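You operate a simulated robot arm through the tools that you are given. There is no shell and no other tool. Be economical: measure what you need, move in short steps, check, and stop when the job is done.

Carry out the task below with a simulated robot arm. There is one attempt and no reset: what you move stays moved.

TASK
Put things in order on the table top. At the end: the yellow carton from the table top stands where the orange crumb brush stood; the orange crumb brush stands where the purple jar stood; the purple jar from the table top is in the teal bowl; the purple brush from the table top stands on top of the white butter dish; the purple glass from the table top stands where the yellow carton stood; whatever was shut is shut again. Leave all else as you found it, and nothing knocked over.
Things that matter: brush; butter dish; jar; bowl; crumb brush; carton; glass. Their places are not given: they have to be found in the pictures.

It is judged by the outcome, as a careful person would: the job done as asked, and still so three seconds after it is handed in. It fails if anything else is knocked over, pushed out of place, dropped, spilled or broken.

THE ROBOT
A 7-joint arm with a two-finger parallel gripper, fixed in place. Base frame: the origin is at the foot of the arm, x ahead of it, y to its left, z up; the work surface is at about z = 0.77. Lengths are in m, angles in rad, forces in N, time in s.
With the tool pointing down near the work surface it reaches from about 0.22 to 0.68 m from the base axis. Its first joint turns from -1.152 to 1.152 rad. Payload 2.4 kg.
Tool frame: the origin (TCP) lies between the finger pads and is the grasp point; the fingertips stand 0.03 m ahead of it; z points along the fingers, y is the line along which they close. The gripper opens to 0.094 m. The fingers are 0.028 m wide and 0.01 m thick; the gripper's body (0.05 by 0.096 m) begins 0.055 m behind the TCP.
Orientation is that of the tool frame in the base frame, as a unit quaternion [w, x, y, z]. With the fingers straight down and closing along the base's y, the tool's x points along the base's -x, its y along +y and its z along -z.

THE INTERFACE
- The arm moves only by the tool drive_tool. Its argument "increments" is a list of rows, each a list of 3 entries, a list of its own where there are three numbers: the shift along the tool's x, y, z in units of 25 mm (1.0 is 25 mm), then the turn, a rotation vector about the tool's x, y, z in units of 5 degrees (1.0 is 5 degrees), then the gripper command, from -1 (shut) to 1 (fully open), values between in proportion. In form: [[[dx, dy, dz], [ax, ay, az], fingers], ...]. A call has 1 to 8 rows; each row shifts and turns the commanded pose from where the row before left it, along the tool's axes as they then stand. A call with a number of a shift or a turn outside -1 to 1 is refused whole. A row lasts 0.2 s, in which the tool goes at most 0.05 m and 0.15 rad; a call with a longer step from one row to the next is refused whole, and so is a gripper value outside its range. A pose out of reach is approached as far as the arm can. The call stops where the force on the tool passes 40 N (or 10 N more than at its start, if that is more) or the arm is blocked; 0.2 s more then pass. The fingers move at their own pace (about 0.153 m/s each) and stop on an object; they squeeze with about 30 N. The grip force told is the motor's: it shows also when the fingers shut on nothing. Time passes only in rows, and 0.2 s behind the last, so rows that do not move let the fingers close. It gives the time, the measured TCP pose, the force on the tool (base axes), the opening and the grip force at its end, in the units of the frame above (readings bear some noise).
- Cameras (640 x 400 px; columns grow to the right, rows downward): "scene" is fixed at [0.0288, 0.4716, 1.4335]; the picture's right is [-0.82, -0.58, 0.00], its down [-0.37, 0.53, -0.76] and it looks along [0.44, -0.62, -0.65] (base axes); focal length 374 px, centre (320, 200). "wrist" rides on the gripper at [-0.037, 0, -0.058] in the tool frame; the picture's right is [0.00, -1.00, 0.00], its down [0.97, 0.00, -0.24] and it looks along [0.24, 0.00, 0.97] (tool axes); focal length 218 px, centre (320, 200).
- capture(camera): a new picture of that camera. No time passes.
- point_at(camera, pixels): for up to 12 pixels [column, row] of the newest picture of that camera ("zoom" is the newest enlarged one), the place [x, y, z] in the base frame of the surface seen there, good to about 0.002 m. No time passes.
- zoom(camera, box): a new picture of the part [left, top, right, bottom] of that camera's present view, enlarged. No time passes.
- sign_off(): hands the job in; it is judged then, once.

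Work in short steps. Measure before you move; look again where a grasp or a placing could have gone wrong, and mend it. You have 80 turns and 54 pictures in all, those below and enlarged ones among them. Open the gripper and draw the arm clear of the work before you hand the job in, unless the task says otherwise; then end with one line.

The tools are called as name(argument=value, ...) on one line, values as JSON. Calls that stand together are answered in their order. drive_tool: Moves the arm, as the interface text tells. Its arguments: {"type":"object","properties":{"increments":{"type":"array"}},"required":["increments"]} The other tools are called the same way: capture (camera) takes a picture; point_at (camera, pixels) gives the place of the surface under pixels of a picture; zoom (camera, box) takes an enlarged picture of a part of a camera's view; sign_off () hands the job in.

At the start:

```text
time_s: 0.0
position: [0.3557, 0.0307, 1.055]
tcp_rot: [0.0, -0.001, 1.0, 0.0]
ft_force: [-0.2, 0.0, -0.2]
opening: 0.0939
finger_force: 0.1
```

scene: 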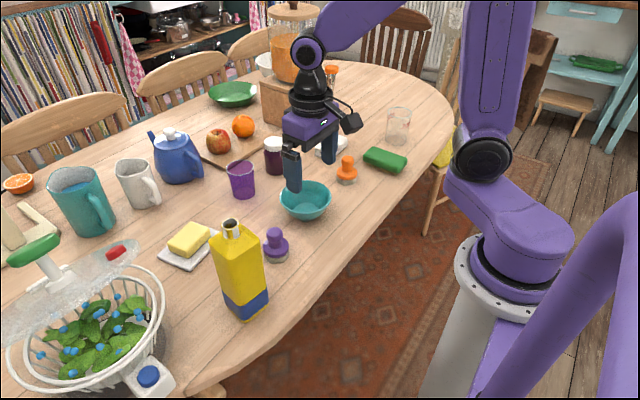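
wrist: 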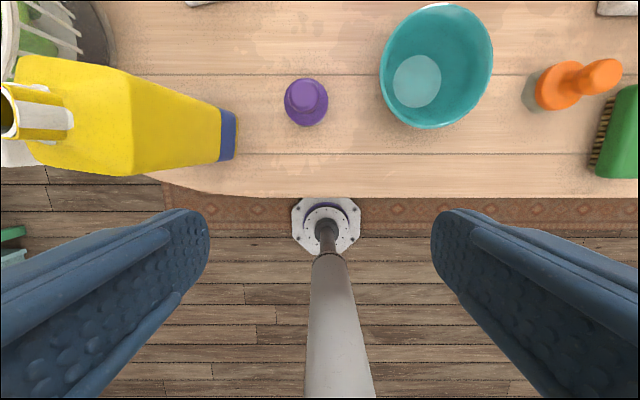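

The scene shows the carton (240,270), purple knobbed brush (275,245), teal bowl (305,200), orange crumb brush (346,170), jar (273,155), and glass (241,180). I'll zoom in to see the details.

zoom(camera="scene", box=[150, 120, 310, 220])

zoom(camera="scene", box=[280, 100, 440, 200])

zoom(camera="scene", box=[150, 200, 310, 330])

```text
4.00 times, centred on (230, 170) of scene
```

zoom: 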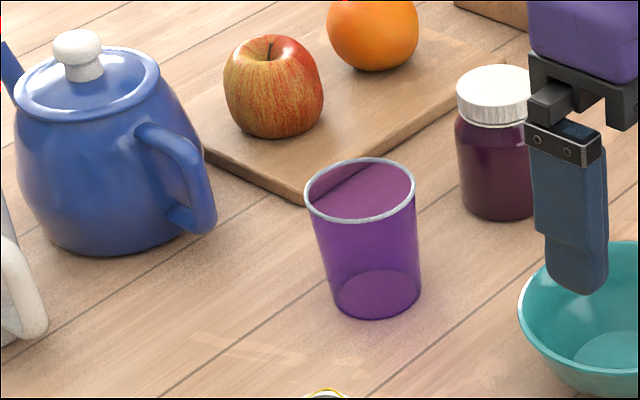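

```text
4.00 times, centred on (360, 150) of scene
```

zoom: 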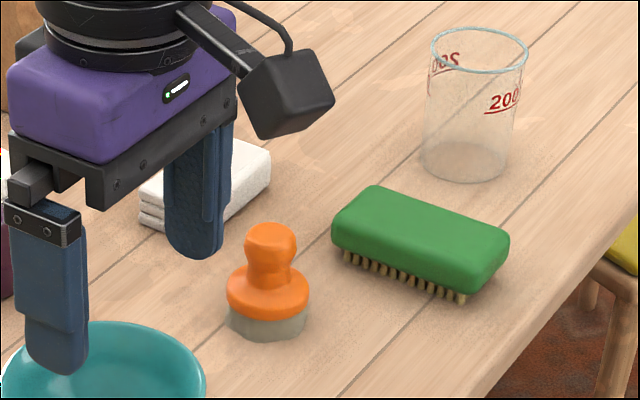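

```text
3.08 times, centred on (230, 265) of scene
```

zoom: 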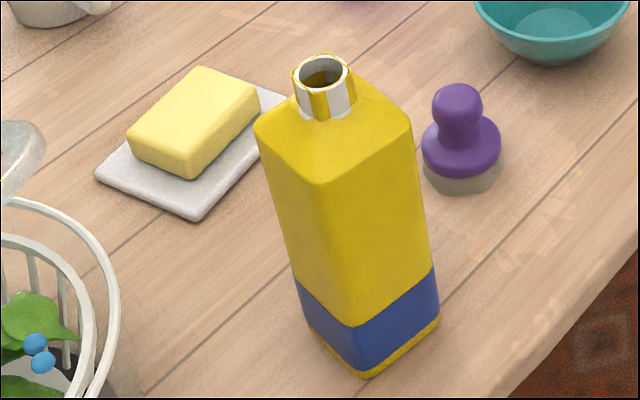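

point_at(camera="zoom", pixels=[[295, 80], [352, 85], [322, 180], [410, 115], [255, 125], [362, 376], [440, 320], [305, 320], [457, 95], [460, 150], [425, 175], [497, 175]])

point_at(camera="scene", pixels=[[190, 235], [160, 254], [200, 269], [213, 242], [182, 252], [203, 224], [305, 210], [281, 195], [330, 200], [305, 218], [307, 184], [245, 228]])

capture(camera="scene")

```text
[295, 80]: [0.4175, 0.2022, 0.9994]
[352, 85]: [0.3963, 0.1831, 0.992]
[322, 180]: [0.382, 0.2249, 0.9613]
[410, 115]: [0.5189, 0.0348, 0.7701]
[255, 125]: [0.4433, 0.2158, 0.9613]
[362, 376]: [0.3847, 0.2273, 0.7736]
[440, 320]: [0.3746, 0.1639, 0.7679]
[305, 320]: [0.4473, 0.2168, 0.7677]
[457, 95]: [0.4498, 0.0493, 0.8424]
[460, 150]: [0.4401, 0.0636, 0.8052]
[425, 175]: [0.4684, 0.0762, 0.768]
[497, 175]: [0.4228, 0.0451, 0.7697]
```

```text
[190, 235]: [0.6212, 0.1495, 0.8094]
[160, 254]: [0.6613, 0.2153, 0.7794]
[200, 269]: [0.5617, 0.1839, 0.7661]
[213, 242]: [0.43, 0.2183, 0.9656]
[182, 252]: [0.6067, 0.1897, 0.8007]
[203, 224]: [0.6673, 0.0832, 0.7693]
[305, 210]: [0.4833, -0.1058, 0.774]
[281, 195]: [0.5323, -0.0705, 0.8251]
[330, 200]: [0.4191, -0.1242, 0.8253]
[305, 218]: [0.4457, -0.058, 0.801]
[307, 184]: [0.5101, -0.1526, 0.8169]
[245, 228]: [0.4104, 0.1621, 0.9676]
```

```text
48 pictures are left
```

scene: 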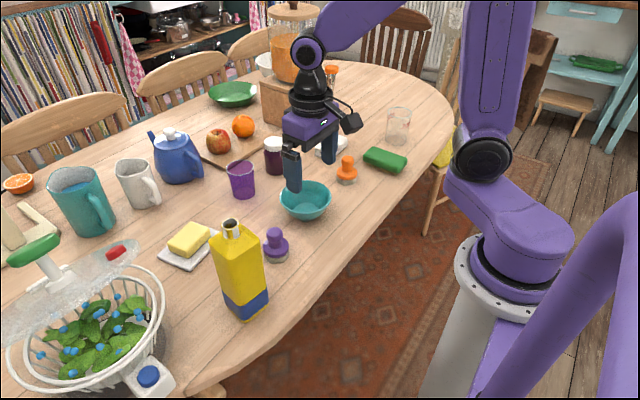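

point_at(camera="scene", pixels=[[273, 141], [264, 141], [281, 142], [274, 174], [265, 168], [347, 160], [346, 174], [339, 180], [356, 180], [320, 152], [345, 148], [347, 184]])

point_at(camera="scene", pixels=[[226, 168], [253, 168], [240, 161], [240, 173], [234, 193], [255, 190], [244, 199], [157, 253], [192, 270], [219, 236], [181, 249], [213, 230]])

zoom(camera="scene", box=[140, 210, 236, 280])

```text
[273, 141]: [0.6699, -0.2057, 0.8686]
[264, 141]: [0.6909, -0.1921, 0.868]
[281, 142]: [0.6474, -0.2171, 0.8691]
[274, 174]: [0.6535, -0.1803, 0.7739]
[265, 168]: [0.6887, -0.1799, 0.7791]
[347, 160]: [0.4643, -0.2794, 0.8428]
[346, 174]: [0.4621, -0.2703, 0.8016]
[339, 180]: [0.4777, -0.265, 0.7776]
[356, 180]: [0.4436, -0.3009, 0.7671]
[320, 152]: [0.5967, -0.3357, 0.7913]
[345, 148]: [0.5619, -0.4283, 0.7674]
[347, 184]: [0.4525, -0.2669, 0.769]
```

```text
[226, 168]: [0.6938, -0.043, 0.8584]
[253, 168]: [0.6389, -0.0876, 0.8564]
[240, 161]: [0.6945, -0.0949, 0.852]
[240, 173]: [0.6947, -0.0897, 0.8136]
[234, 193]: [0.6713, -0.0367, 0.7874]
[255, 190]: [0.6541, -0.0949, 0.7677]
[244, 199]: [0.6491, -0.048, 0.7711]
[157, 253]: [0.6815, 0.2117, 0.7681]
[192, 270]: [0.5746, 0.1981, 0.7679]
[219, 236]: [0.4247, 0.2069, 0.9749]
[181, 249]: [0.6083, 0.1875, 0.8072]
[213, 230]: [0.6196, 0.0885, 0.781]
```

```text
5.71 times, centred on (188, 245) of scene
```

zoom: 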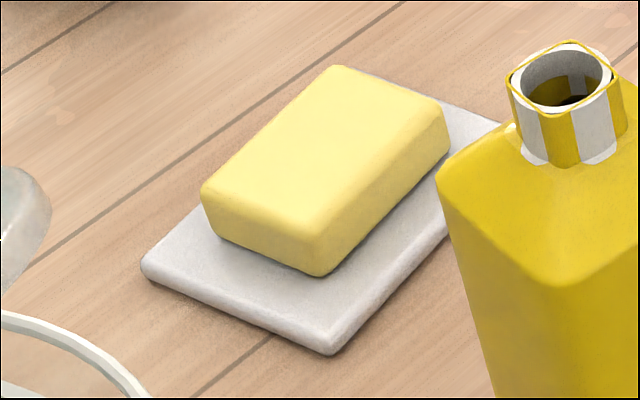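

point_at(camera="zoom", pixels=[[145, 262], [332, 348], [338, 72], [440, 112], [212, 192], [318, 245], [325, 160], [500, 125], [445, 230], [240, 275], [318, 270], [390, 240]])

drive_tool(increments=[[[-1, 0, 0], [0, 0, 0], 1], [[-1, 0, 0], [0, 0, 0], 1], [[-1, 0, 0], [0, 0, 0], 1], [[-1, 0, 0], [0, 0, 0], 1]])

capture(camera="wrist")

```text
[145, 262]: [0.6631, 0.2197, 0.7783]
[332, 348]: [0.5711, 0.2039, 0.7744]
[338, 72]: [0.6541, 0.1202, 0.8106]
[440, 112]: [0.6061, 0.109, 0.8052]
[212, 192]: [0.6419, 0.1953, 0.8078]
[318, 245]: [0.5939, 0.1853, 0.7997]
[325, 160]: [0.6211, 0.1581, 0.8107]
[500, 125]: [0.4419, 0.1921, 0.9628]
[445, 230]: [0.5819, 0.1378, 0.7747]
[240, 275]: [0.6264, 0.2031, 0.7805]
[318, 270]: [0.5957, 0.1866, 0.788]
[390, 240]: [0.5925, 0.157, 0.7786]
```

```text
time_s: 1.0
position: [0.4573, 0.0318, 1.0552]
tcp_rot: [-0.001, 0.0, 1.0, 0.0]
ft_force: [0.5, 0.0, -0.2]
opening: 0.0939
finger_force: 0.0
```

```text
46 pictures are left
```

wrist: 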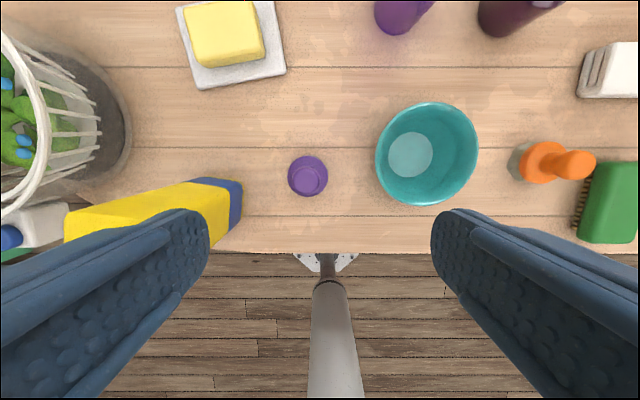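

zoom(camera="wrist", box=[260, 130, 356, 220])

point_at(camera="wrist", pixels=[[311, 180], [289, 175], [327, 172], [307, 157], [300, 180], [322, 181], [311, 170], [311, 192]])

zoom(camera="scene", box=[240, 210, 320, 270])

point_at(camera="zoom", pixels=[[275, 150], [275, 180], [275, 220], [275, 260], [275, 310], [275, 340], [275, 370], [275, 395], [248, 170], [305, 170]])

```text
4.44 times, centred on (308, 175) of wrist
```

zoom: 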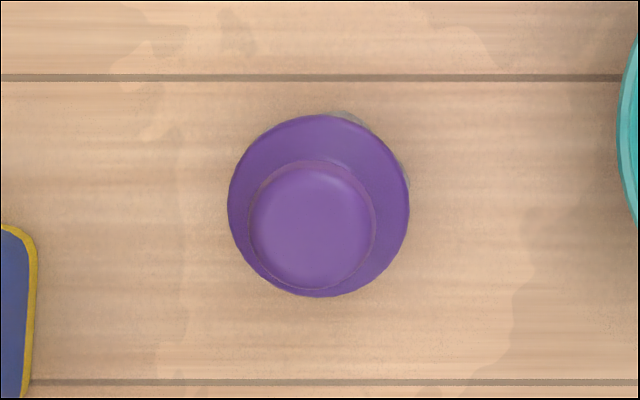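

```text
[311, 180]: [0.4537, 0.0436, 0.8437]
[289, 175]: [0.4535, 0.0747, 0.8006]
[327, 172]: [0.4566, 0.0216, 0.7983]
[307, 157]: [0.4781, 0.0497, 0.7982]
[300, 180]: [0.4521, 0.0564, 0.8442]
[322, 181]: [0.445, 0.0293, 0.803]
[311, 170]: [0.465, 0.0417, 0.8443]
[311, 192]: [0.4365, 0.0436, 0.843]
```

```text
6.67 times, centred on (280, 240) of scene
```

zoom: 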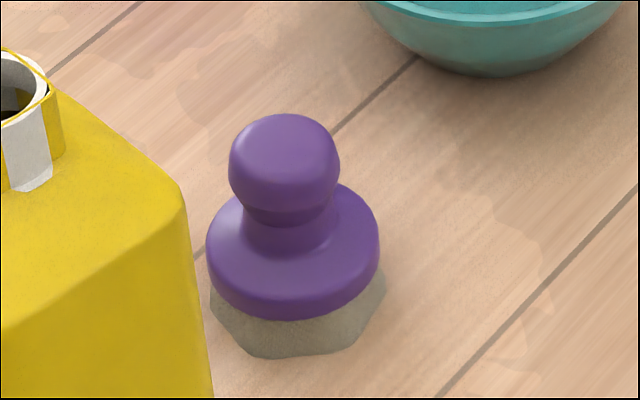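

```text
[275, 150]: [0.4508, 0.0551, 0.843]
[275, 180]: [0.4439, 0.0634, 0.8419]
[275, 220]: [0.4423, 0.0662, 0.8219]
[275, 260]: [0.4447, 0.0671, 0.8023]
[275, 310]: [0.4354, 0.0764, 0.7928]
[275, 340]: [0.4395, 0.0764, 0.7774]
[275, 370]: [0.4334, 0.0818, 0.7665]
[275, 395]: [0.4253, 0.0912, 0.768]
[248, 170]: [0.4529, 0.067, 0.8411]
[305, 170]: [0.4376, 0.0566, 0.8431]
```

Brush knob centre is about (0.450, 0.048), top z 0.845, collar top 0.803. I'll align above it and descend in two stages.

drive_tool(increments=[[[0.26, 0.67, 0], [0, 0, 0], 1], [[0, 0, 1], [0, 0, 0], 1], [[0, 0, 1], [0, 0, 0], 1], [[0, 0, 1], [0, 0, 0], 1], [[0, 0, 1], [0, 0, 0], 1], [[0, 0, 1], [0, 0, 0], 1], [[0, 0, 1], [0, 0, 0], 1]])

capture(camera="wrist")

```text
time_s: 2.6
position: [0.45, 0.0496, 0.9059]
tcp_rot: [0.0, 0.0, 1.0, 0.0]
ft_force: [0.2, 0.4, 0.2]
opening: 0.094
finger_force: 0.1
```

```text
43 pictures are left
```

wrist: 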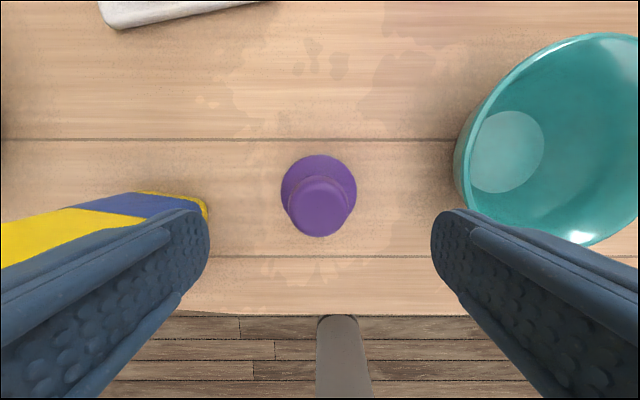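

Centred on the knob (320,205). Descend 68 mm, close, and lift slightly.

drive_tool(increments=[[[0, 0, 1], [0, 0, 0], 1], [[0, 0, 1], [0, 0, 0], 1], [[0, 0, 0.7], [0, 0, 0], 1], [[0, 0, 0], [0, 0, 0], 1], [[0, 0, 0], [0, 0, 0], -1], [[0, 0, 0], [0, 0, 0], -1], [[0, 0, 0], [0, 0, 0], -1]])

```text
time_s: 4.2
position: [0.4496, 0.0482, 0.8377]
tcp_rot: [0.0, -0.001, 1.0, 0.0]
ft_force: [0.0, 0.1, 1.2]
opening: 0.0329
finger_force: 30.1
```

Held (opening 33 mm). Lift 100 mm and carry over the butter.

drive_tool(increments=[[[0, 0, -1], [0, 0, 0], -1], [[0, 0, -1], [0, 0, 0], -1], [[0, 0, -1], [0, 0, 0], -1], [[0, 0, -1], [0, 0, 0], -1], [[-1, 0, 0], [0, 0, 0], -1], [[-1, 0, 0], [0, 0, 0], -1], [[-1, 0, 0], [0, 0, 0], -1], [[-1, 0.15, 0], [0, 0, 0], -1]])

drive_tool(increments=[[[-1, 1, 0], [0, 0, 0], -1], [[-1, 1, 0], [0, 0, 0], -1], [[-0.95, 1, 0], [0, 0, 0], -1], [[0, 1, 0], [0, 0, 0], -1], [[0, 0, 0.8], [0, 0, 0], -1], [[0, 0, 0], [0, 0, 0], -1]])

capture(camera="scene")

capture(camera="wrist")

```text
time_s: 6.0
position: [0.5498, 0.0529, 0.9385]
tcp_rot: [0.0, 0.0, 1.0, 0.0]
ft_force: [-0.2, -0.4, -0.4]
opening: 0.0332
finger_force: 30.4
```

```text
time_s: 7.4
position: [0.6239, 0.1528, 0.9169]
tcp_rot: [0.0, 0.0, 1.0, 0.0]
ft_force: [0.0, 1.2, -0.3]
opening: 0.0331
finger_force: 30.4
```

```text
42 pictures are left
```

scene: 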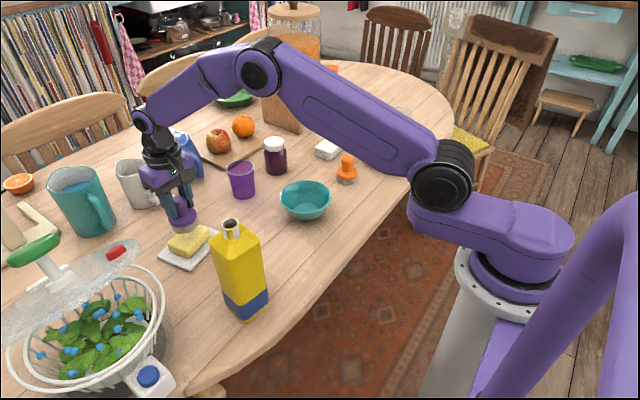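

```text
41 pictures are left
```

wrist: 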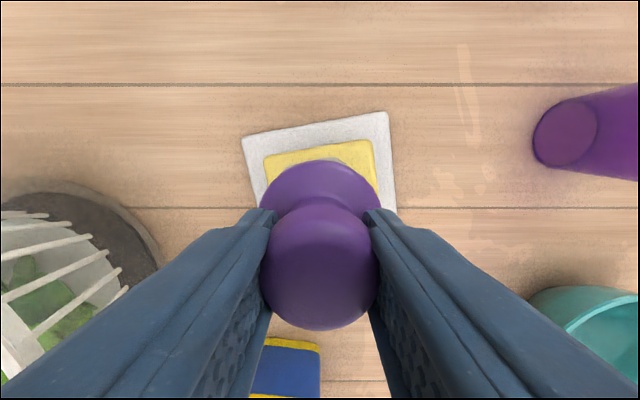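

The brush is over the butter. Lower about 34 mm with small last steps, watching the force.

drive_tool(increments=[[[0, 0, 0.6], [0, 0, 0], -1], [[0, 0, 0.5], [0, 0, 0], -1], [[0, 0, 0.2], [0, 0, 0], -1], [[0, 0, 0.06], [0, 0, 0], -1], [[0, 0, 0], [0, 0, 0], -1]])

zoom(camera="scene", box=[130, 180, 250, 280])

```text
time_s: 8.6
position: [0.6227, 0.1529, 0.8846]
tcp_rot: [0.0, 0.0, 1.0, 0.0]
ft_force: [-0.6, -1.1, -1.3]
opening: 0.033
finger_force: 30.0
```

```text
4.00 times, centred on (190, 230) of scene
```

zoom: 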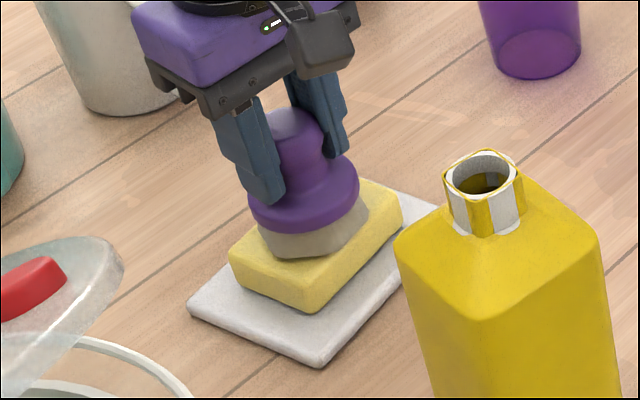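

drive_tool(increments=[[[0, 0, 0.05], [0, 0, 0], -1], [[0, 0, 0.05], [0, 0, 0], -1], [[0, 0, 0.04], [0, 0, 0], -1], [[0, 0, 0], [0, 0, 0], -1]])

```text
time_s: 9.6
position: [0.6238, 0.1526, 0.8801]
tcp_rot: [0.0, 0.001, 1.0, 0.001]
ft_force: [-0.8, 0.1, -1.0]
opening: 0.033
finger_force: 30.0
```

drive_tool(increments=[[[0, 0, 0.05], [0, 0, 0], -1], [[0, 0, 0], [0, 0, 0], -1]])

zoom(camera="scene", box=[150, 190, 230, 270])

```text
time_s: 10.2
position: [0.6236, 0.1526, 0.8806]
tcp_rot: [0.001, 0.0, 1.0, 0.0]
ft_force: [-3.1, 0.8, 11.4]
opening: 0.033
finger_force: 30.2
```

```text
5.00 times, centred on (190, 230) of scene
```

zoom: 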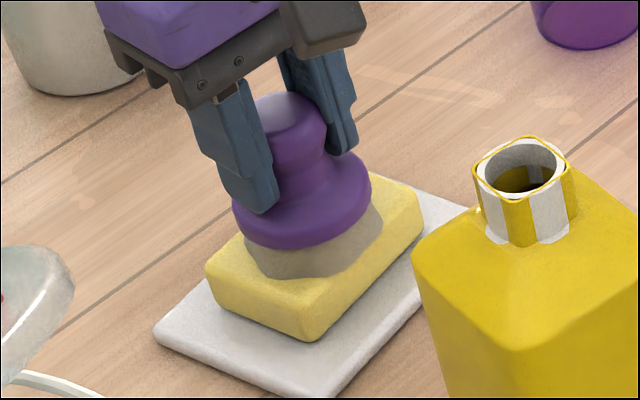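

Contact at 11 N. Ease off, open partly, and rise.

drive_tool(increments=[[[0, 0, -0.04], [0, 0, 0], -1], [[0, 0, 0], [0, 0, 0], 0.3], [[0, 0, 0], [0, 0, 0], 0.3], [[0, 0, -1], [0, 0, 0], 0.3], [[0, 0, -1], [0, 0, 0], 0.3], [[0, 0, -1], [0, 0, 0], 0.3], [[0, 0, -1], [0, 0, 0], 1], [[0, 0, -1], [0, 0, 0], 1]])

capture(camera="scene")

point_at(camera="scene", pixels=[[275, 139], [264, 143], [286, 143], [275, 146], [275, 174], [266, 168], [286, 170], [275, 160], [306, 200], [306, 188], [305, 212], [275, 151]])

zoom(camera="scene", box=[220, 120, 350, 230])

```text
time_s: 12.0
position: [0.6226, 0.1511, 1.0059]
tcp_rot: [-0.001, 0.0, 1.0, 0.0]
ft_force: [0.6, 0.1, -0.3]
opening: 0.0938
finger_force: 0.1
```

```text
38 pictures are left
```

scene: 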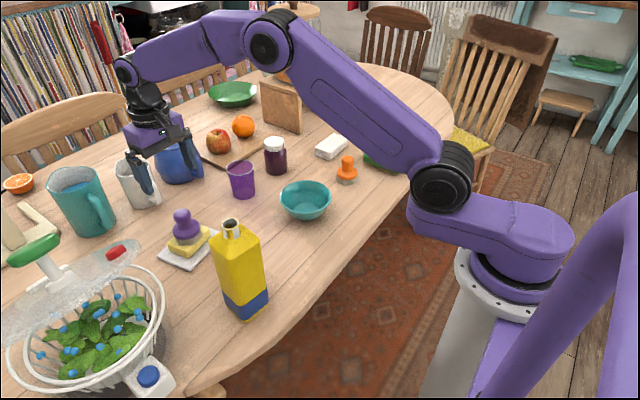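

```text
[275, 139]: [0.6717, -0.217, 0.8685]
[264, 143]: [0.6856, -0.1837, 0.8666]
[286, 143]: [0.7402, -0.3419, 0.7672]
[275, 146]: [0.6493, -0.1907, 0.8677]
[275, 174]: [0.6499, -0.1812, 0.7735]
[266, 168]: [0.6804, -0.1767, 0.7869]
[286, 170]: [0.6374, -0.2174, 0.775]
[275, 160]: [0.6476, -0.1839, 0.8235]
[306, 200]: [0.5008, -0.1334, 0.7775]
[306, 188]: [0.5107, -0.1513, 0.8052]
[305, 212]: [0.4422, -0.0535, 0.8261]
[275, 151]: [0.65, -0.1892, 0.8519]
```

```text
3.64 times, centred on (285, 175) of scene
```

zoom: 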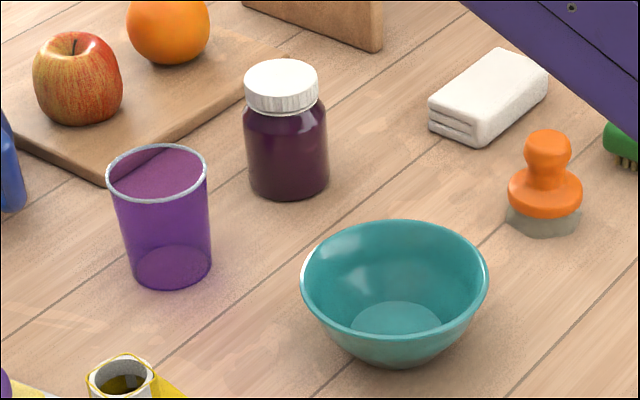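

point_at(camera="zoom", pixels=[[249, 80], [314, 76], [282, 63], [284, 92], [282, 78], [248, 190], [326, 185], [290, 196], [108, 175], [205, 170], [155, 200], [158, 148]])

point_at(camera="zoom", pixels=[[303, 285], [486, 280], [395, 340], [395, 222], [395, 320], [355, 320], [437, 315], [395, 300], [395, 365], [210, 265], [133, 265], [172, 287]])

```text
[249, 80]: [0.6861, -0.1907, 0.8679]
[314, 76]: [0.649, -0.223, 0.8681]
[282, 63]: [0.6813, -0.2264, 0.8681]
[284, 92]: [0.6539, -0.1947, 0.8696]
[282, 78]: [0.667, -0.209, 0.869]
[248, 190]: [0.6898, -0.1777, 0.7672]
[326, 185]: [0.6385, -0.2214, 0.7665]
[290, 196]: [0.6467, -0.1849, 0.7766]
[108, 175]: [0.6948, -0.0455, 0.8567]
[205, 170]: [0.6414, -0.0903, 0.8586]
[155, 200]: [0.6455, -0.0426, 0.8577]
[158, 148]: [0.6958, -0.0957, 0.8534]
```

```text
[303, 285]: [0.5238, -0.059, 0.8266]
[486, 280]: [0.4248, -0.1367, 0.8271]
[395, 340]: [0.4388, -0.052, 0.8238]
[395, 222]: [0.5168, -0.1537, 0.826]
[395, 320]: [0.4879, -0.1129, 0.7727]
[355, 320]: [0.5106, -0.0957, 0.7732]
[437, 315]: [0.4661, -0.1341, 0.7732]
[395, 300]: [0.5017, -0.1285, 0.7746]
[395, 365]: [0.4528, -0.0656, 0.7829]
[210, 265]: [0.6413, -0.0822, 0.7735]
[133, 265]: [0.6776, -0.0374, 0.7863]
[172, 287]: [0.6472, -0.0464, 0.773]
```

Brush is standing on the butter. The jar's centre is about (0.667,-0.208), lid top 0.868; bowl centre is about (0.476,-0.100). I move across toward the jar and yaw the tool radially with a slight outward tilt for reach.

drive_tool(increments=[[[0.5, -1, 0], [0, 0, 0], 1], [[0.5, -1, 0], [0, 0, 0], 1], [[0, -1, 0], [0, 0, 0], 1], [[0, -1, 0], [0, 0, 0], 1], [[0, -1, 0], [0, 0, 0], 1], [[0, -1, 0], [0, 0, 0], 1], [[0, -1, 0], [0, 0, 0], 1], [[0, -1, 0], [0, 0, 0], 1]])

drive_tool(increments=[[[0, -1, 0], [0, 0, 0], 1], [[0, -1, 0], [0, 0, 0], 1], [[0, -1, 0], [0, 0, 0], 1], [[0, -1, 0], [0, 0, 0], 1], [[0, -1, 0], [0, 0, 0.86], 1], [[0, 0, 0], [0, 0, 0.86], 1], [[0, 0, 0], [0, 0, 0.87], 1], [[0, 0, 0], [0, 0, 0.87], 1]])

drive_tool(increments=[[[0, 0, 0], [0, -1, 0], 1], [[0, 0, 0], [0, -1, 0], 1], [[0, 0, 0], [0, 0, 0], 1]])

capture(camera="wrist")

```text
time_s: 13.8
position: [0.5983, -0.0505, 1.0045]
tcp_rot: [0.001, 0.0, 1.0, 0.0]
ft_force: [-0.4, -0.3, -0.7]
opening: 0.094
finger_force: 0.0
```

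```text
time_s: 15.6
position: [0.5995, -0.1722, 1.0054]
tcp_rot: [0.0, 0.152, 0.988, 0.0]
ft_force: [-0.4, -0.5, 0.4]
opening: 0.0942
finger_force: 0.1
```

```text
time_s: 16.4
position: [0.5997, -0.1721, 1.0067]
tcp_rot: [0.087, 0.15, 0.985, -0.013]
ft_force: [-0.6, -0.3, 0.3]
opening: 0.0942
finger_force: 0.0
```

```text
36 pictures are left
```

wrist: 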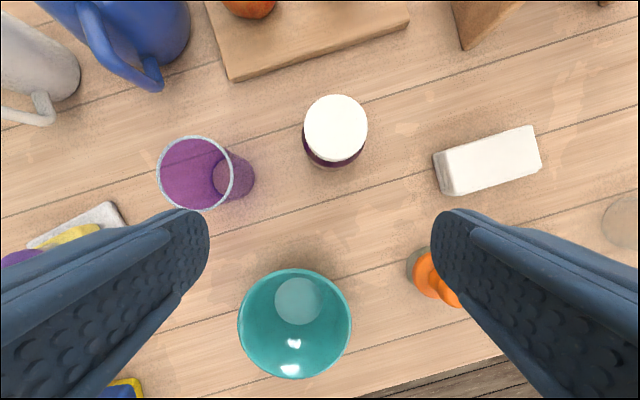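

point_at(camera="wrist", pixels=[[308, 128], [363, 125], [336, 98], [334, 158], [336, 128], [312, 160], [358, 155], [335, 167]])

zoom(camera="wrist", box=[290, 80, 380, 180])

zoom(camera="scene", box=[250, 130, 300, 180])

point_at(camera="zoom", pixels=[[320, 80], [320, 120], [320, 150], [320, 170], [320, 190], [320, 210], [320, 230], [320, 260], [320, 300], [320, 350]])

```text
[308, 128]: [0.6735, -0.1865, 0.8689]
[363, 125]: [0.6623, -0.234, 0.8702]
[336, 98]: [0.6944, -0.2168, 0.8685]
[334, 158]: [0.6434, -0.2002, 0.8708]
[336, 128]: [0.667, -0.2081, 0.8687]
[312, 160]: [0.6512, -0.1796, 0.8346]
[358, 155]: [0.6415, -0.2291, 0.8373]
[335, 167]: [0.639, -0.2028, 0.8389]
```

```text
4.00 times, centred on (335, 130) of wrist
```

zoom: 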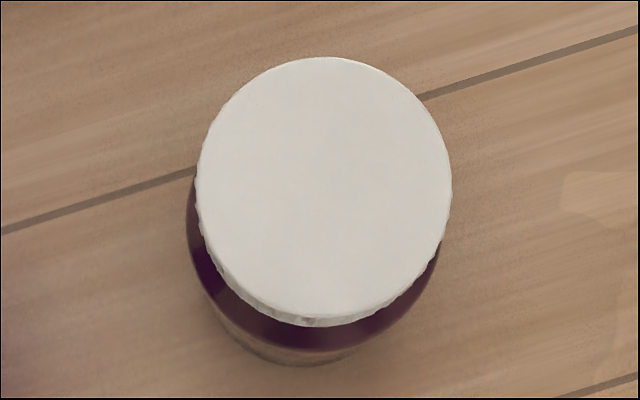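

```text
8.00 times, centred on (275, 155) of scene
```

zoom: 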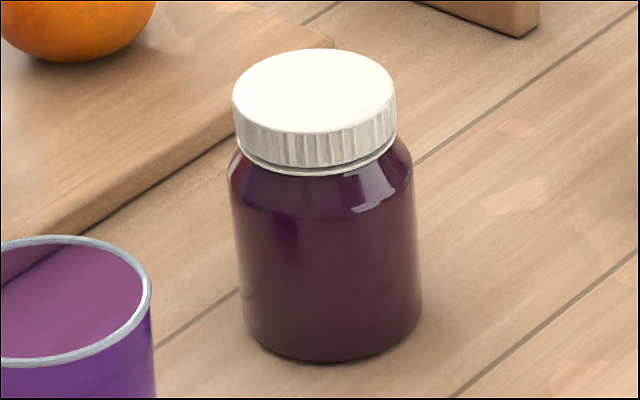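

```text
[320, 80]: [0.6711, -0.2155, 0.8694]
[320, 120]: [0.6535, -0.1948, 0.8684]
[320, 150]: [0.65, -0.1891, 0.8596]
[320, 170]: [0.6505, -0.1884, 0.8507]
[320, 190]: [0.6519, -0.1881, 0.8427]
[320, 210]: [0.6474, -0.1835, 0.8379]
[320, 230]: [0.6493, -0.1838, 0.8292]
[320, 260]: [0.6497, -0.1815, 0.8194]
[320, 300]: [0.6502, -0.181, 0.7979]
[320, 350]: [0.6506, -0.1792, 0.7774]
```

Lid spans z 0.850–0.869, centre (0.6675,-0.209). Approach above it along the tool axis.

drive_tool(increments=[[[-0.97, -0.31, 0], [0, 0, 0], 1], [[-0.97, -0.3, 0], [0, 0, 0], 1], [[0, 0, 1], [0, 0, 0], 1], [[0, 0, 1], [0, 0, 0], 1], [[0, 0, 1], [0, 0, 0], 1], [[0, 0, 0.58], [0, 0, 0], 1], [[0, 0, 0], [0, 0, 0], 1]])

capture(camera="wrist")

```text
time_s: 18.0
position: [0.653, -0.2055, 0.9233]
tcp_rot: [0.086, 0.15, 0.985, -0.013]
ft_force: [-0.3, -0.5, 0.5]
opening: 0.0941
finger_force: 0.0
```

```text
33 pictures are left
```

wrist: 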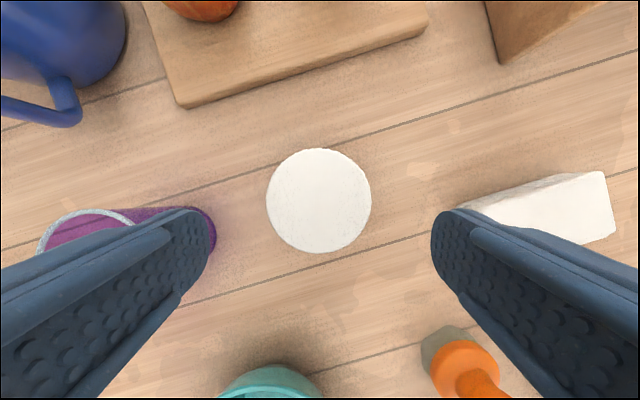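

drive_tool(increments=[[[-0.12, 0.04, 0.9], [0, 0, 0], 1], [[0, 0, 0.96], [0, 0, 0], 1], [[0, 0, 0], [0, 0, 0], 1], [[0, 0, 0], [0, 0, 0], -1], [[0, 0, 0], [0, 0, 0], -1], [[0, 0, 0], [0, 0, 0], -1]])

zoom(camera="scene", box=[230, 110, 330, 190])

```text
time_s: 19.4
position: [0.6642, -0.208, 0.8802]
tcp_rot: [0.087, 0.15, 0.985, -0.013]
ft_force: [1.9, 1.0, 0.3]
opening: 0.0567
finger_force: 29.2
```

```text
5.00 times, centred on (280, 150) of scene
```

zoom: 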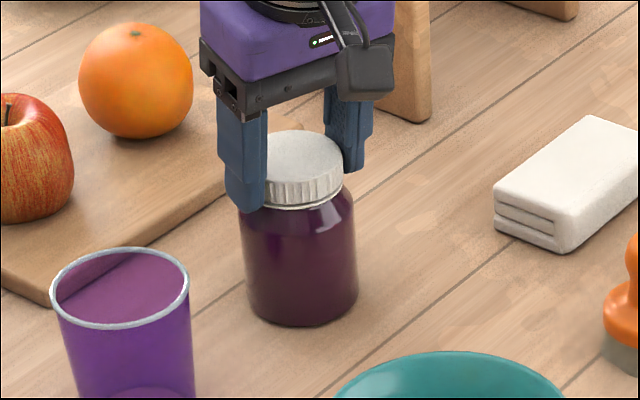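

Lid gripped. Lift 100 mm straight up, then carry toward the bowl.

drive_tool(increments=[[[-0.175, 0, -0.985], [0, 0, 0], -1], [[-0.175, 0, -0.985], [0, 0, 0], -1], [[-0.175, 0, -0.985], [0, 0, 0], -1], [[-0.175, 0, -0.985], [0, 0, 0], -1], [[0, 0, 0], [0, 0, 0], -1]])

drive_tool(increments=[[[1, 0.23, -0.18], [0, 0, 0], -1], [[1, 0.23, -0.18], [0, 0, 0], -1], [[1, 0.23, -0.18], [0, 0, 0], -1], [[1, 0.23, -0.18], [0, 0, 0], -1], [[1, 0.23, -0.18], [0, 0, 0], -1], [[1, 0.23, -0.18], [0, 0, 0], -1], [[1, 0.23, -0.18], [0, 0, 0], -1], [[1, 0.23, -0.18], [0, 0, 0], -1]])

drive_tool(increments=[[[0.49, 0.04, -0.07], [0, 0, 0], -1], [[0, 0, 0], [0, 0, 0], -1]])

capture(camera="wrist")

zoom(camera="scene", box=[240, 110, 370, 230])

```text
time_s: 20.6
position: [0.6641, -0.2091, 0.9805]
tcp_rot: [0.086, 0.15, 0.985, -0.014]
ft_force: [0.2, 0.5, -4.5]
opening: 0.0568
finger_force: 29.7
```

```text
time_s: 22.4
position: [0.485, -0.1022, 0.9811]
tcp_rot: [0.086, 0.15, 0.985, -0.012]
ft_force: [0.2, 0.2, -4.0]
opening: 0.0566
finger_force: 29.8
```

```text
time_s: 23.0
position: [0.4727, -0.0988, 0.9791]
tcp_rot: [0.087, 0.15, 0.985, -0.013]
ft_force: [0.6, 0.6, -4.0]
opening: 0.0568
finger_force: 30.3
```

```text
31 pictures are left
```

wrist: 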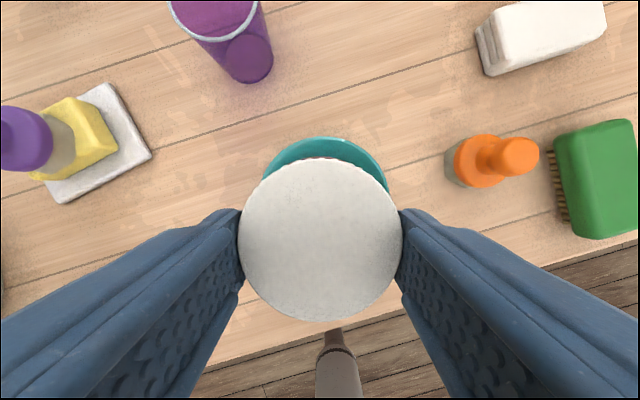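

```text
3.33 times, centred on (305, 170) of scene
```

zoom: 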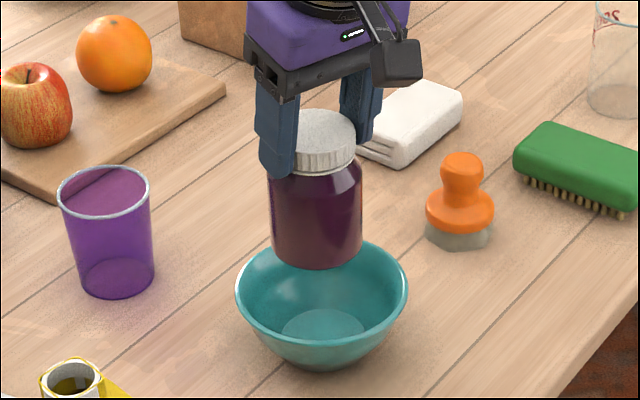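

point_at(camera="wrist", pixels=[[268, 168], [295, 144], [325, 139], [360, 150], [384, 180]])

point_at(camera="zoom", pixels=[[239, 295], [405, 292], [300, 338], [345, 338], [280, 252], [390, 260]])

```text
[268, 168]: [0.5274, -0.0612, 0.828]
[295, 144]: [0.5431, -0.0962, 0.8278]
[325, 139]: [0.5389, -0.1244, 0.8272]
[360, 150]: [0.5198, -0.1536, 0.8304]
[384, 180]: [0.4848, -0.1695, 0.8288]
```

```text
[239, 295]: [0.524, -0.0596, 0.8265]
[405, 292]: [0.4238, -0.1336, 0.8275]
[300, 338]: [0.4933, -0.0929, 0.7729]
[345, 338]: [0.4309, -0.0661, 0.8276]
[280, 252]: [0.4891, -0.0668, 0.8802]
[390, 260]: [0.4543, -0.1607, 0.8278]
```

Bowl rim fit gives centre (0.480,-0.105). Shift the jar slightly and lower it 85 mm.

drive_tool(increments=[[[-0.21, -0.14, 0.04], [0, 0, 0], -1], [[0.175, 0, 0.985], [0, 0, 0], -1], [[0.175, 0, 0.985], [0, 0, 0], -1], [[0.175, 0, 0.985], [0, 0, 0], -1], [[0.07, 0, 0.39], [0, 0, 0], -1], [[0, 0, 0], [0, 0, 0], -1]])

drive_tool(increments=[[[0.014, 0, 0.08], [0, 0, 0], -1], [[0.014, 0, 0.08], [0, 0, 0], -1], [[0, 0, 0], [0, 0, 0], -1]])

zoom(camera="scene", box=[250, 120, 360, 230])

```text
time_s: 24.4
position: [0.4758, -0.1053, 0.8959]
tcp_rot: [0.086, 0.15, 0.985, -0.013]
ft_force: [-0.1, -0.5, -3.4]
opening: 0.0567
finger_force: 29.9
```

```text
time_s: 25.2
position: [0.4781, -0.1049, 0.8904]
tcp_rot: [0.086, 0.15, 0.985, -0.013]
ft_force: [-1.8, 0.4, -2.4]
opening: 0.0568
finger_force: 30.1
```

```text
3.64 times, centred on (305, 175) of scene
```

zoom: 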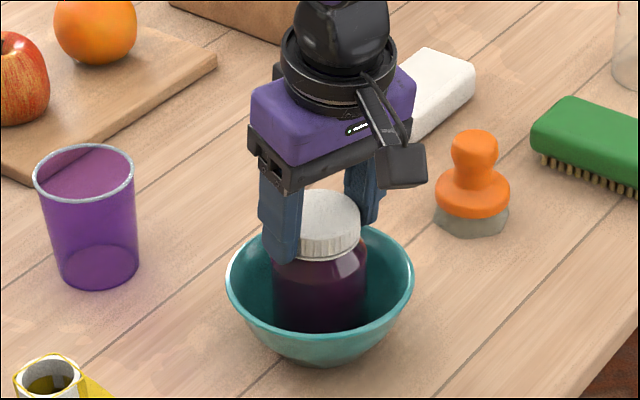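

drive_tool(increments=[[[0.007, 0, 0.04], [0, 0, 0], -1], [[0.007, 0, 0.04], [0, 0, 0], -1], [[0, 0, 0], [0, 0, 0], -1]])

```text
time_s: 26.0
position: [0.4781, -0.1044, 0.8901]
tcp_rot: [0.087, 0.151, 0.985, -0.013]
ft_force: [-1.2, -0.4, -1.8]
opening: 0.0567
finger_force: 29.9
```

drive_tool(increments=[[[0.008, 0, 0.05], [0, 0, 0], -1], [[0.008, 0, 0.05], [0, 0, 0], -1], [[0, 0, 0], [0, 0, 0], -1]])

zoom(camera="scene", box=[250, 140, 360, 230])

```text
time_s: 26.8
position: [0.4781, -0.1038, 0.8889]
tcp_rot: [0.086, 0.15, 0.985, -0.013]
ft_force: [-8.3, 4.6, 22.5]
opening: 0.0566
finger_force: 30.3
```

```text
4.44 times, centred on (305, 185) of scene
```

zoom: 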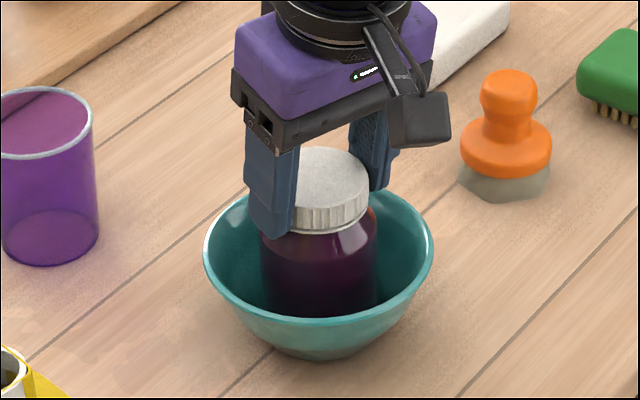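

Seated (22 N). Ease off, open a bit, and rise.

drive_tool(increments=[[[-0.014, 0, -0.08], [0, 0, 0], -1], [[0, 0, 0], [0, 0, 0], 0.55], [[0, 0, 0], [0, 0, 0], 0.55], [[0, 0, -1], [0, 0, 0], 0.55], [[0, 0, -1], [0, 0, 0], 0.55], [[0, 0, -1], [0, 0, 0], 1], [[0, 0, -1], [0, 0, 0], 1]])

capture(camera="scene")

capture(camera="wrist")

```text
time_s: 28.4
position: [0.4585, -0.0996, 0.9858]
tcp_rot: [0.085, 0.15, 0.985, -0.013]
ft_force: [-0.5, -1.0, -0.4]
opening: 0.0941
finger_force: 0.0
```

```text
27 pictures are left
```

scene: 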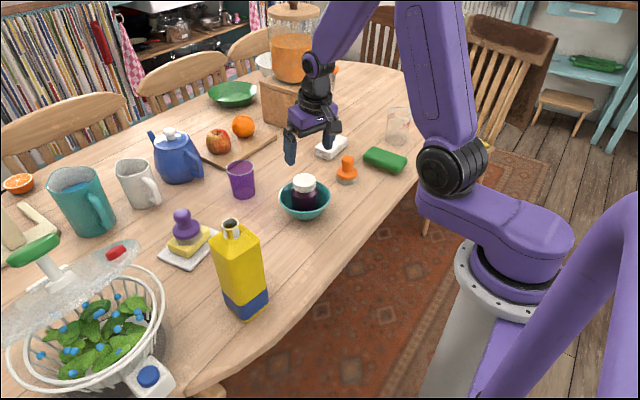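

```text
26 pictures are left
```

wrist: 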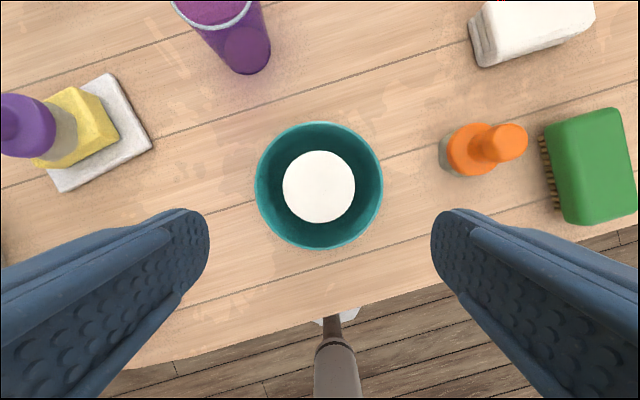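

point_at(camera="wrist", pixels=[[505, 142], [488, 142], [522, 142], [505, 128], [505, 156], [450, 150], [470, 126], [472, 174], [543, 140], [556, 210], [560, 122], [446, 162]])

zoom(camera="scene", box=[310, 140, 420, 200])

point_at(camera="zoom", pixels=[[213, 95], [213, 110], [213, 130], [213, 150], [213, 190], [213, 220], [213, 250], [167, 235], [255, 240], [310, 145], [400, 190], [325, 80]])

```text
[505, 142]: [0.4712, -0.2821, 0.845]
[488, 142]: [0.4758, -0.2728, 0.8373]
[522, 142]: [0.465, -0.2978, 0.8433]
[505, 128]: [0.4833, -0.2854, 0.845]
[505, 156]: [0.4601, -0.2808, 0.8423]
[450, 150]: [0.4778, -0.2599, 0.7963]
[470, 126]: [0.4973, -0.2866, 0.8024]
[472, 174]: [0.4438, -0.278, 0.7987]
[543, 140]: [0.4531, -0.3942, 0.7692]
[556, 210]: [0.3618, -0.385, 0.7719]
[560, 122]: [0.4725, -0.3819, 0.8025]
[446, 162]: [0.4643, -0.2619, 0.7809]
```

```text
5.82 times, centred on (365, 170) of scene
```

zoom: 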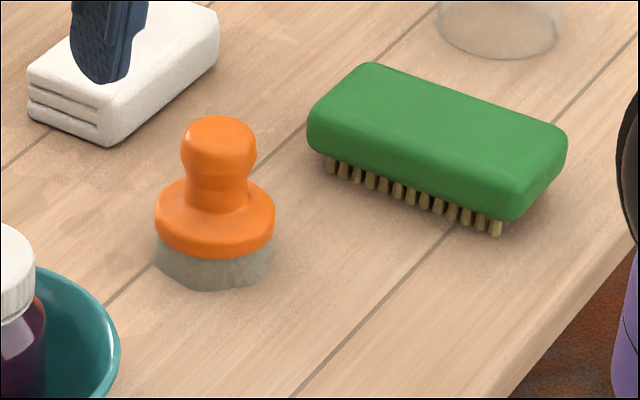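

```text
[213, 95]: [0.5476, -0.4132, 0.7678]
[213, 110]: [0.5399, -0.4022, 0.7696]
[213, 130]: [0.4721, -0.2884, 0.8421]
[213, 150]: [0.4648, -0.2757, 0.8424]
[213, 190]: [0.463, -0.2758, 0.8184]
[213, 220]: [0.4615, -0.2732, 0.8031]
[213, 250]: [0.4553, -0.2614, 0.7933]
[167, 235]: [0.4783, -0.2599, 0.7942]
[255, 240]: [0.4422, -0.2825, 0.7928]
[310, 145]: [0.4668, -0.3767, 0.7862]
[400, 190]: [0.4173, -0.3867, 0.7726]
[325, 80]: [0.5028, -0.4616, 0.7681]
```

Jar is in the bowl. The crumb brush knob centre is at (0.4705,-0.285). Move over it and partly descend.

drive_tool(increments=[[[-0.366, -0.99, 0.065], [0, 0, 0], 1], [[-0.366, -0.99, 0.065], [0, 0, 0], 1], [[-0.366, -0.99, 0.065], [0, 0, 0], 1], [[-0.366, -0.99, 0.065], [0, 0, 0], 1], [[-0.366, -0.99, 0.065], [0, 0, 0], 1], [[-0.366, -0.99, 0.065], [0, 0, 0], 1], [[-0.366, -0.99, 0.065], [0, 0, 0], 1], [[0, 0, 0], [0, 0, 0], 1]])

drive_tool(increments=[[[0.175, 0, 0.985], [0, 0, 0], 1], [[0.175, 0, 0.985], [0, 0, 0], 1], [[0.175, 0, 0.985], [0, 0, 0], 1], [[0, 0, 0], [0, 0, 0], 1]])

capture(camera="wrist")

```text
time_s: 30.2
position: [0.4716, -0.2849, 0.9885]
tcp_rot: [0.086, 0.149, 0.985, -0.013]
ft_force: [0.1, 0.6, -0.5]
opening: 0.094
finger_force: 0.1
```

```text
time_s: 31.2
position: [0.4732, -0.2856, 0.9129]
tcp_rot: [0.086, 0.149, 0.985, -0.013]
ft_force: [-0.2, 0.5, 0.5]
opening: 0.094
finger_force: 0.0
```

```text
24 pictures are left
```

wrist: 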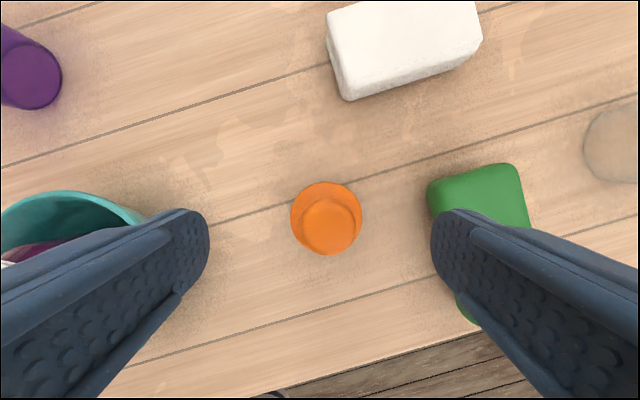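

point_at(camera="wrist", pixels=[[306, 226], [355, 226], [330, 203], [330, 248], [330, 226], [293, 215], [361, 205], [326, 183]])

```text
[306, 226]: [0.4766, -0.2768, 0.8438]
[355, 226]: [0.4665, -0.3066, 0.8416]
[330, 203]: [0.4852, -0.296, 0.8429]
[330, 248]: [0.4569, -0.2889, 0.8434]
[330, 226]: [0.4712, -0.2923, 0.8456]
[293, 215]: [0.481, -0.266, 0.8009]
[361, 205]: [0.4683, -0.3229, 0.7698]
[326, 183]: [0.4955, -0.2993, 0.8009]
```

Knob centre refined to (0.471,-0.2905). Correct, descend, and grip.

drive_tool(increments=[[[0.12, -0.21, 0], [0, 0, 0], 1], [[0.17, 0, 0.95], [0, 0, 0], 1], [[0.17, 0, 0.95], [0, 0, 0], 1], [[0.14, 0, 0.92], [0, 0, 0], 1], [[0, 0, 0], [0, 0, 0], 1], [[0, 0, 0], [0, 0, 0], -1], [[0, 0, 0], [0, 0, 0], -1], [[0, 0, 0], [0, 0, 0], -1]])

zoom(camera="scene", box=[300, 130, 400, 200])

```text
time_s: 33.0
position: [0.4671, -0.2901, 0.8406]
tcp_rot: [0.086, 0.15, 0.985, -0.014]
ft_force: [0.3, -0.9, 1.1]
opening: 0.0322
finger_force: 30.4
```

```text
5.71 times, centred on (350, 165) of scene
```

zoom: 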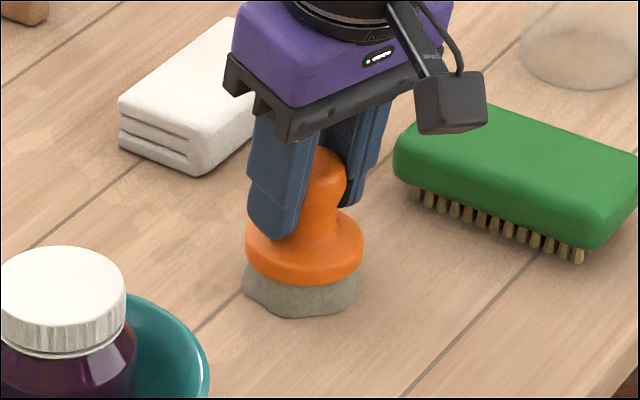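

drive_tool(increments=[[[-0.175, 0, -0.985], [0, 0, 0], -1], [[-0.175, 0, -0.985], [0, 0, 0], -1], [[-0.175, 0, -0.985], [0, 0, 0], -1], [[0, 0, 0], [0, 0, 0], -1]])

drive_tool(increments=[[[-0.92, 0.779, 0.163], [0, 0, 0], -1], [[-0.92, 0.779, 0.163], [0, 0, 0], -1], [[-0.92, 0.779, 0.163], [0, 0, 0], -1], [[-0.92, 0.779, 0.163], [0, 0, 0], -1], [[-0.92, 0.779, 0.163], [0, 0, 0], -1], [[-0.92, 0.779, 0.163], [0, 0, 0], -1], [[-0.92, 0.779, 0.163], [0, 0, 0], -1], [[0, 0, 0], [0, 0, 0], -1]])

drive_tool(increments=[[[0.175, 0, 0.985], [0, 0, 0], -1], [[0.175, 0, 0.985], [0, 0, 0], -1], [[0, 0, 0], [0, 0, 0], -1]])

capture(camera="scene")

```text
time_s: 34.0
position: [0.4675, -0.289, 0.9152]
tcp_rot: [0.087, 0.149, 0.985, -0.013]
ft_force: [0.4, -0.2, -0.3]
opening: 0.0319
finger_force: 29.7
```

```text
time_s: 35.8
position: [0.6627, -0.2051, 0.9163]
tcp_rot: [0.087, 0.15, 0.985, -0.012]
ft_force: [-0.2, 0.5, -0.9]
opening: 0.0322
finger_force: 29.9
```

```text
time_s: 36.6
position: [0.6631, -0.2064, 0.8645]
tcp_rot: [0.086, 0.15, 0.985, -0.013]
ft_force: [-0.2, -0.1, -0.6]
opening: 0.0327
finger_force: 29.9
```

```text
22 pictures are left
```

scene: 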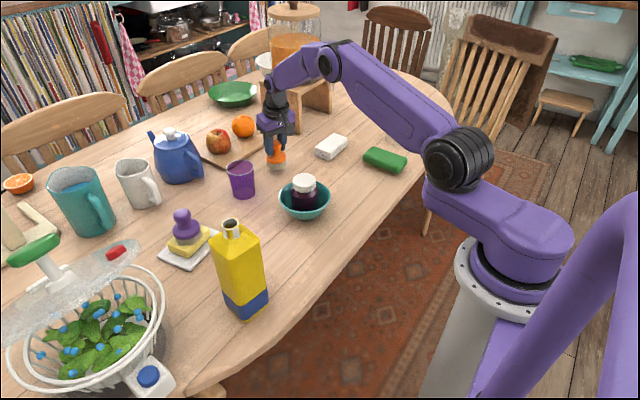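

drive_tool(increments=[[[0.1, -0.07, 0.6], [0, 0, 0], -1], [[0.04, 0, 0.25], [0, 0, 0], -1], [[0, 0, 0], [0, 0, 0], -1]])

drive_tool(increments=[[[0.01, 0, 0.06], [0, 0, 0], -1], [[0, 0, 0], [0, 0, 0], -1]])

```text
time_s: 37.4
position: [0.6637, -0.2086, 0.8429]
tcp_rot: [0.085, 0.15, 0.985, -0.014]
ft_force: [-0.3, -0.6, -0.4]
opening: 0.032
finger_force: 29.9
```

```text
time_s: 38.0
position: [0.6638, -0.2079, 0.8416]
tcp_rot: [0.086, 0.149, 0.985, -0.013]
ft_force: [0.1, 1.2, -0.5]
opening: 0.032
finger_force: 29.9
```

drive_tool(increments=[[[0.01, 0, 0.06], [0, 0, 0], -1], [[0, 0, 0], [0, 0, 0], -1]])

```text
time_s: 38.6
position: [0.6635, -0.2082, 0.8412]
tcp_rot: [0.086, 0.15, 0.985, -0.013]
ft_force: [-0.6, 0.6, 0.6]
opening: 0.0325
finger_force: 29.7
```

drive_tool(increments=[[[0.008, 0, 0.05], [0, 0, 0], -1], [[0, 0, 0], [0, 0, 0], -1]])

zoom(camera="scene", box=[230, 110, 330, 190])

```text
time_s: 39.2
position: [0.6641, -0.2087, 0.8407]
tcp_rot: [0.086, 0.149, 0.985, -0.013]
ft_force: [-3.4, 0.7, 12.2]
opening: 0.0323
finger_force: 30.4
```

```text
5.00 times, centred on (280, 150) of scene
```

zoom: 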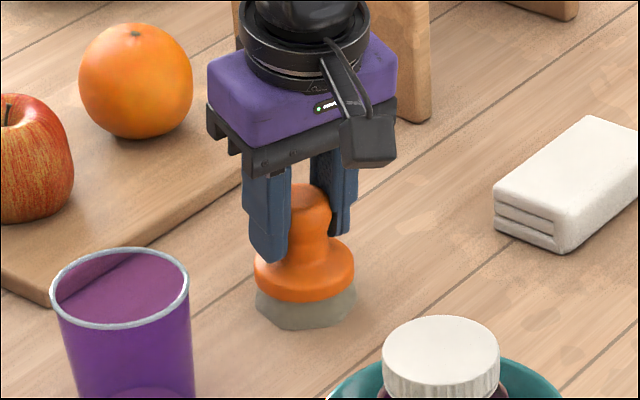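

Touching table (12 N). Release and rise.

drive_tool(increments=[[[-0.008, 0, -0.05], [0, 0, 0], -1], [[0, 0, 0], [0, 0, 0], 0.3], [[0, 0, 0], [0, 0, 0], 0.3], [[-0.17, 0, -0.98], [0, 0, 0], 0.3], [[-0.17, 0, -0.98], [0, 0, 0], 0.3], [[0, 0, -1], [0, 0, 0], 1], [[0, 0, -1], [0, 0, 0], 1], [[0, 0, -1], [0, 0, 0], 1]])

drive_tool(increments=[[[0, 0, -1], [0, 1, 0], 1], [[0, 0, -1], [0, 1, 0], 1], [[0, 0, -1], [0, 0, -0.83], 1], [[0, 0, -1], [0, 0, -0.83], 1], [[1, 0, 0], [0, 0, 0], 1], [[1, 0, 0], [0, 0, 0], 1], [[1, 0, 0], [0, 0, 0], 1], [[1, 0, 0], [0, 0, 0], 1]])

zoom(camera="scene", box=[210, 110, 350, 230])

```text
time_s: 41.0
position: [0.6508, -0.2038, 0.9628]
tcp_rot: [0.087, 0.149, 0.985, -0.014]
ft_force: [-0.6, 0.0, 0.0]
opening: 0.0941
finger_force: 0.1
```

```text
time_s: 42.8
position: [0.5458, -0.1868, 1.0656]
tcp_rot: [-0.001, 0.078, 0.997, 0.0]
ft_force: [-0.4, 0.5, 0.3]
opening: 0.094
finger_force: 0.0
```

```text
3.33 times, centred on (280, 170) of scene
```

zoom: 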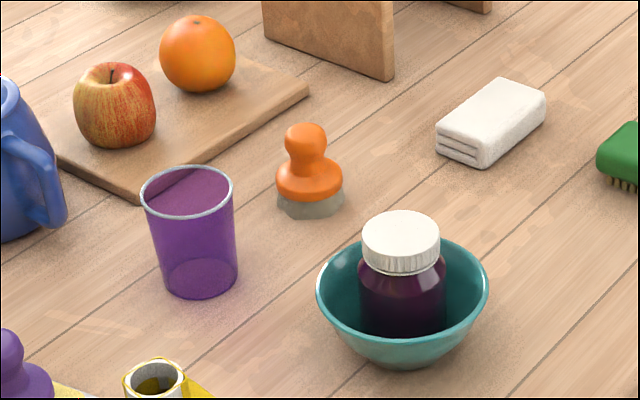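

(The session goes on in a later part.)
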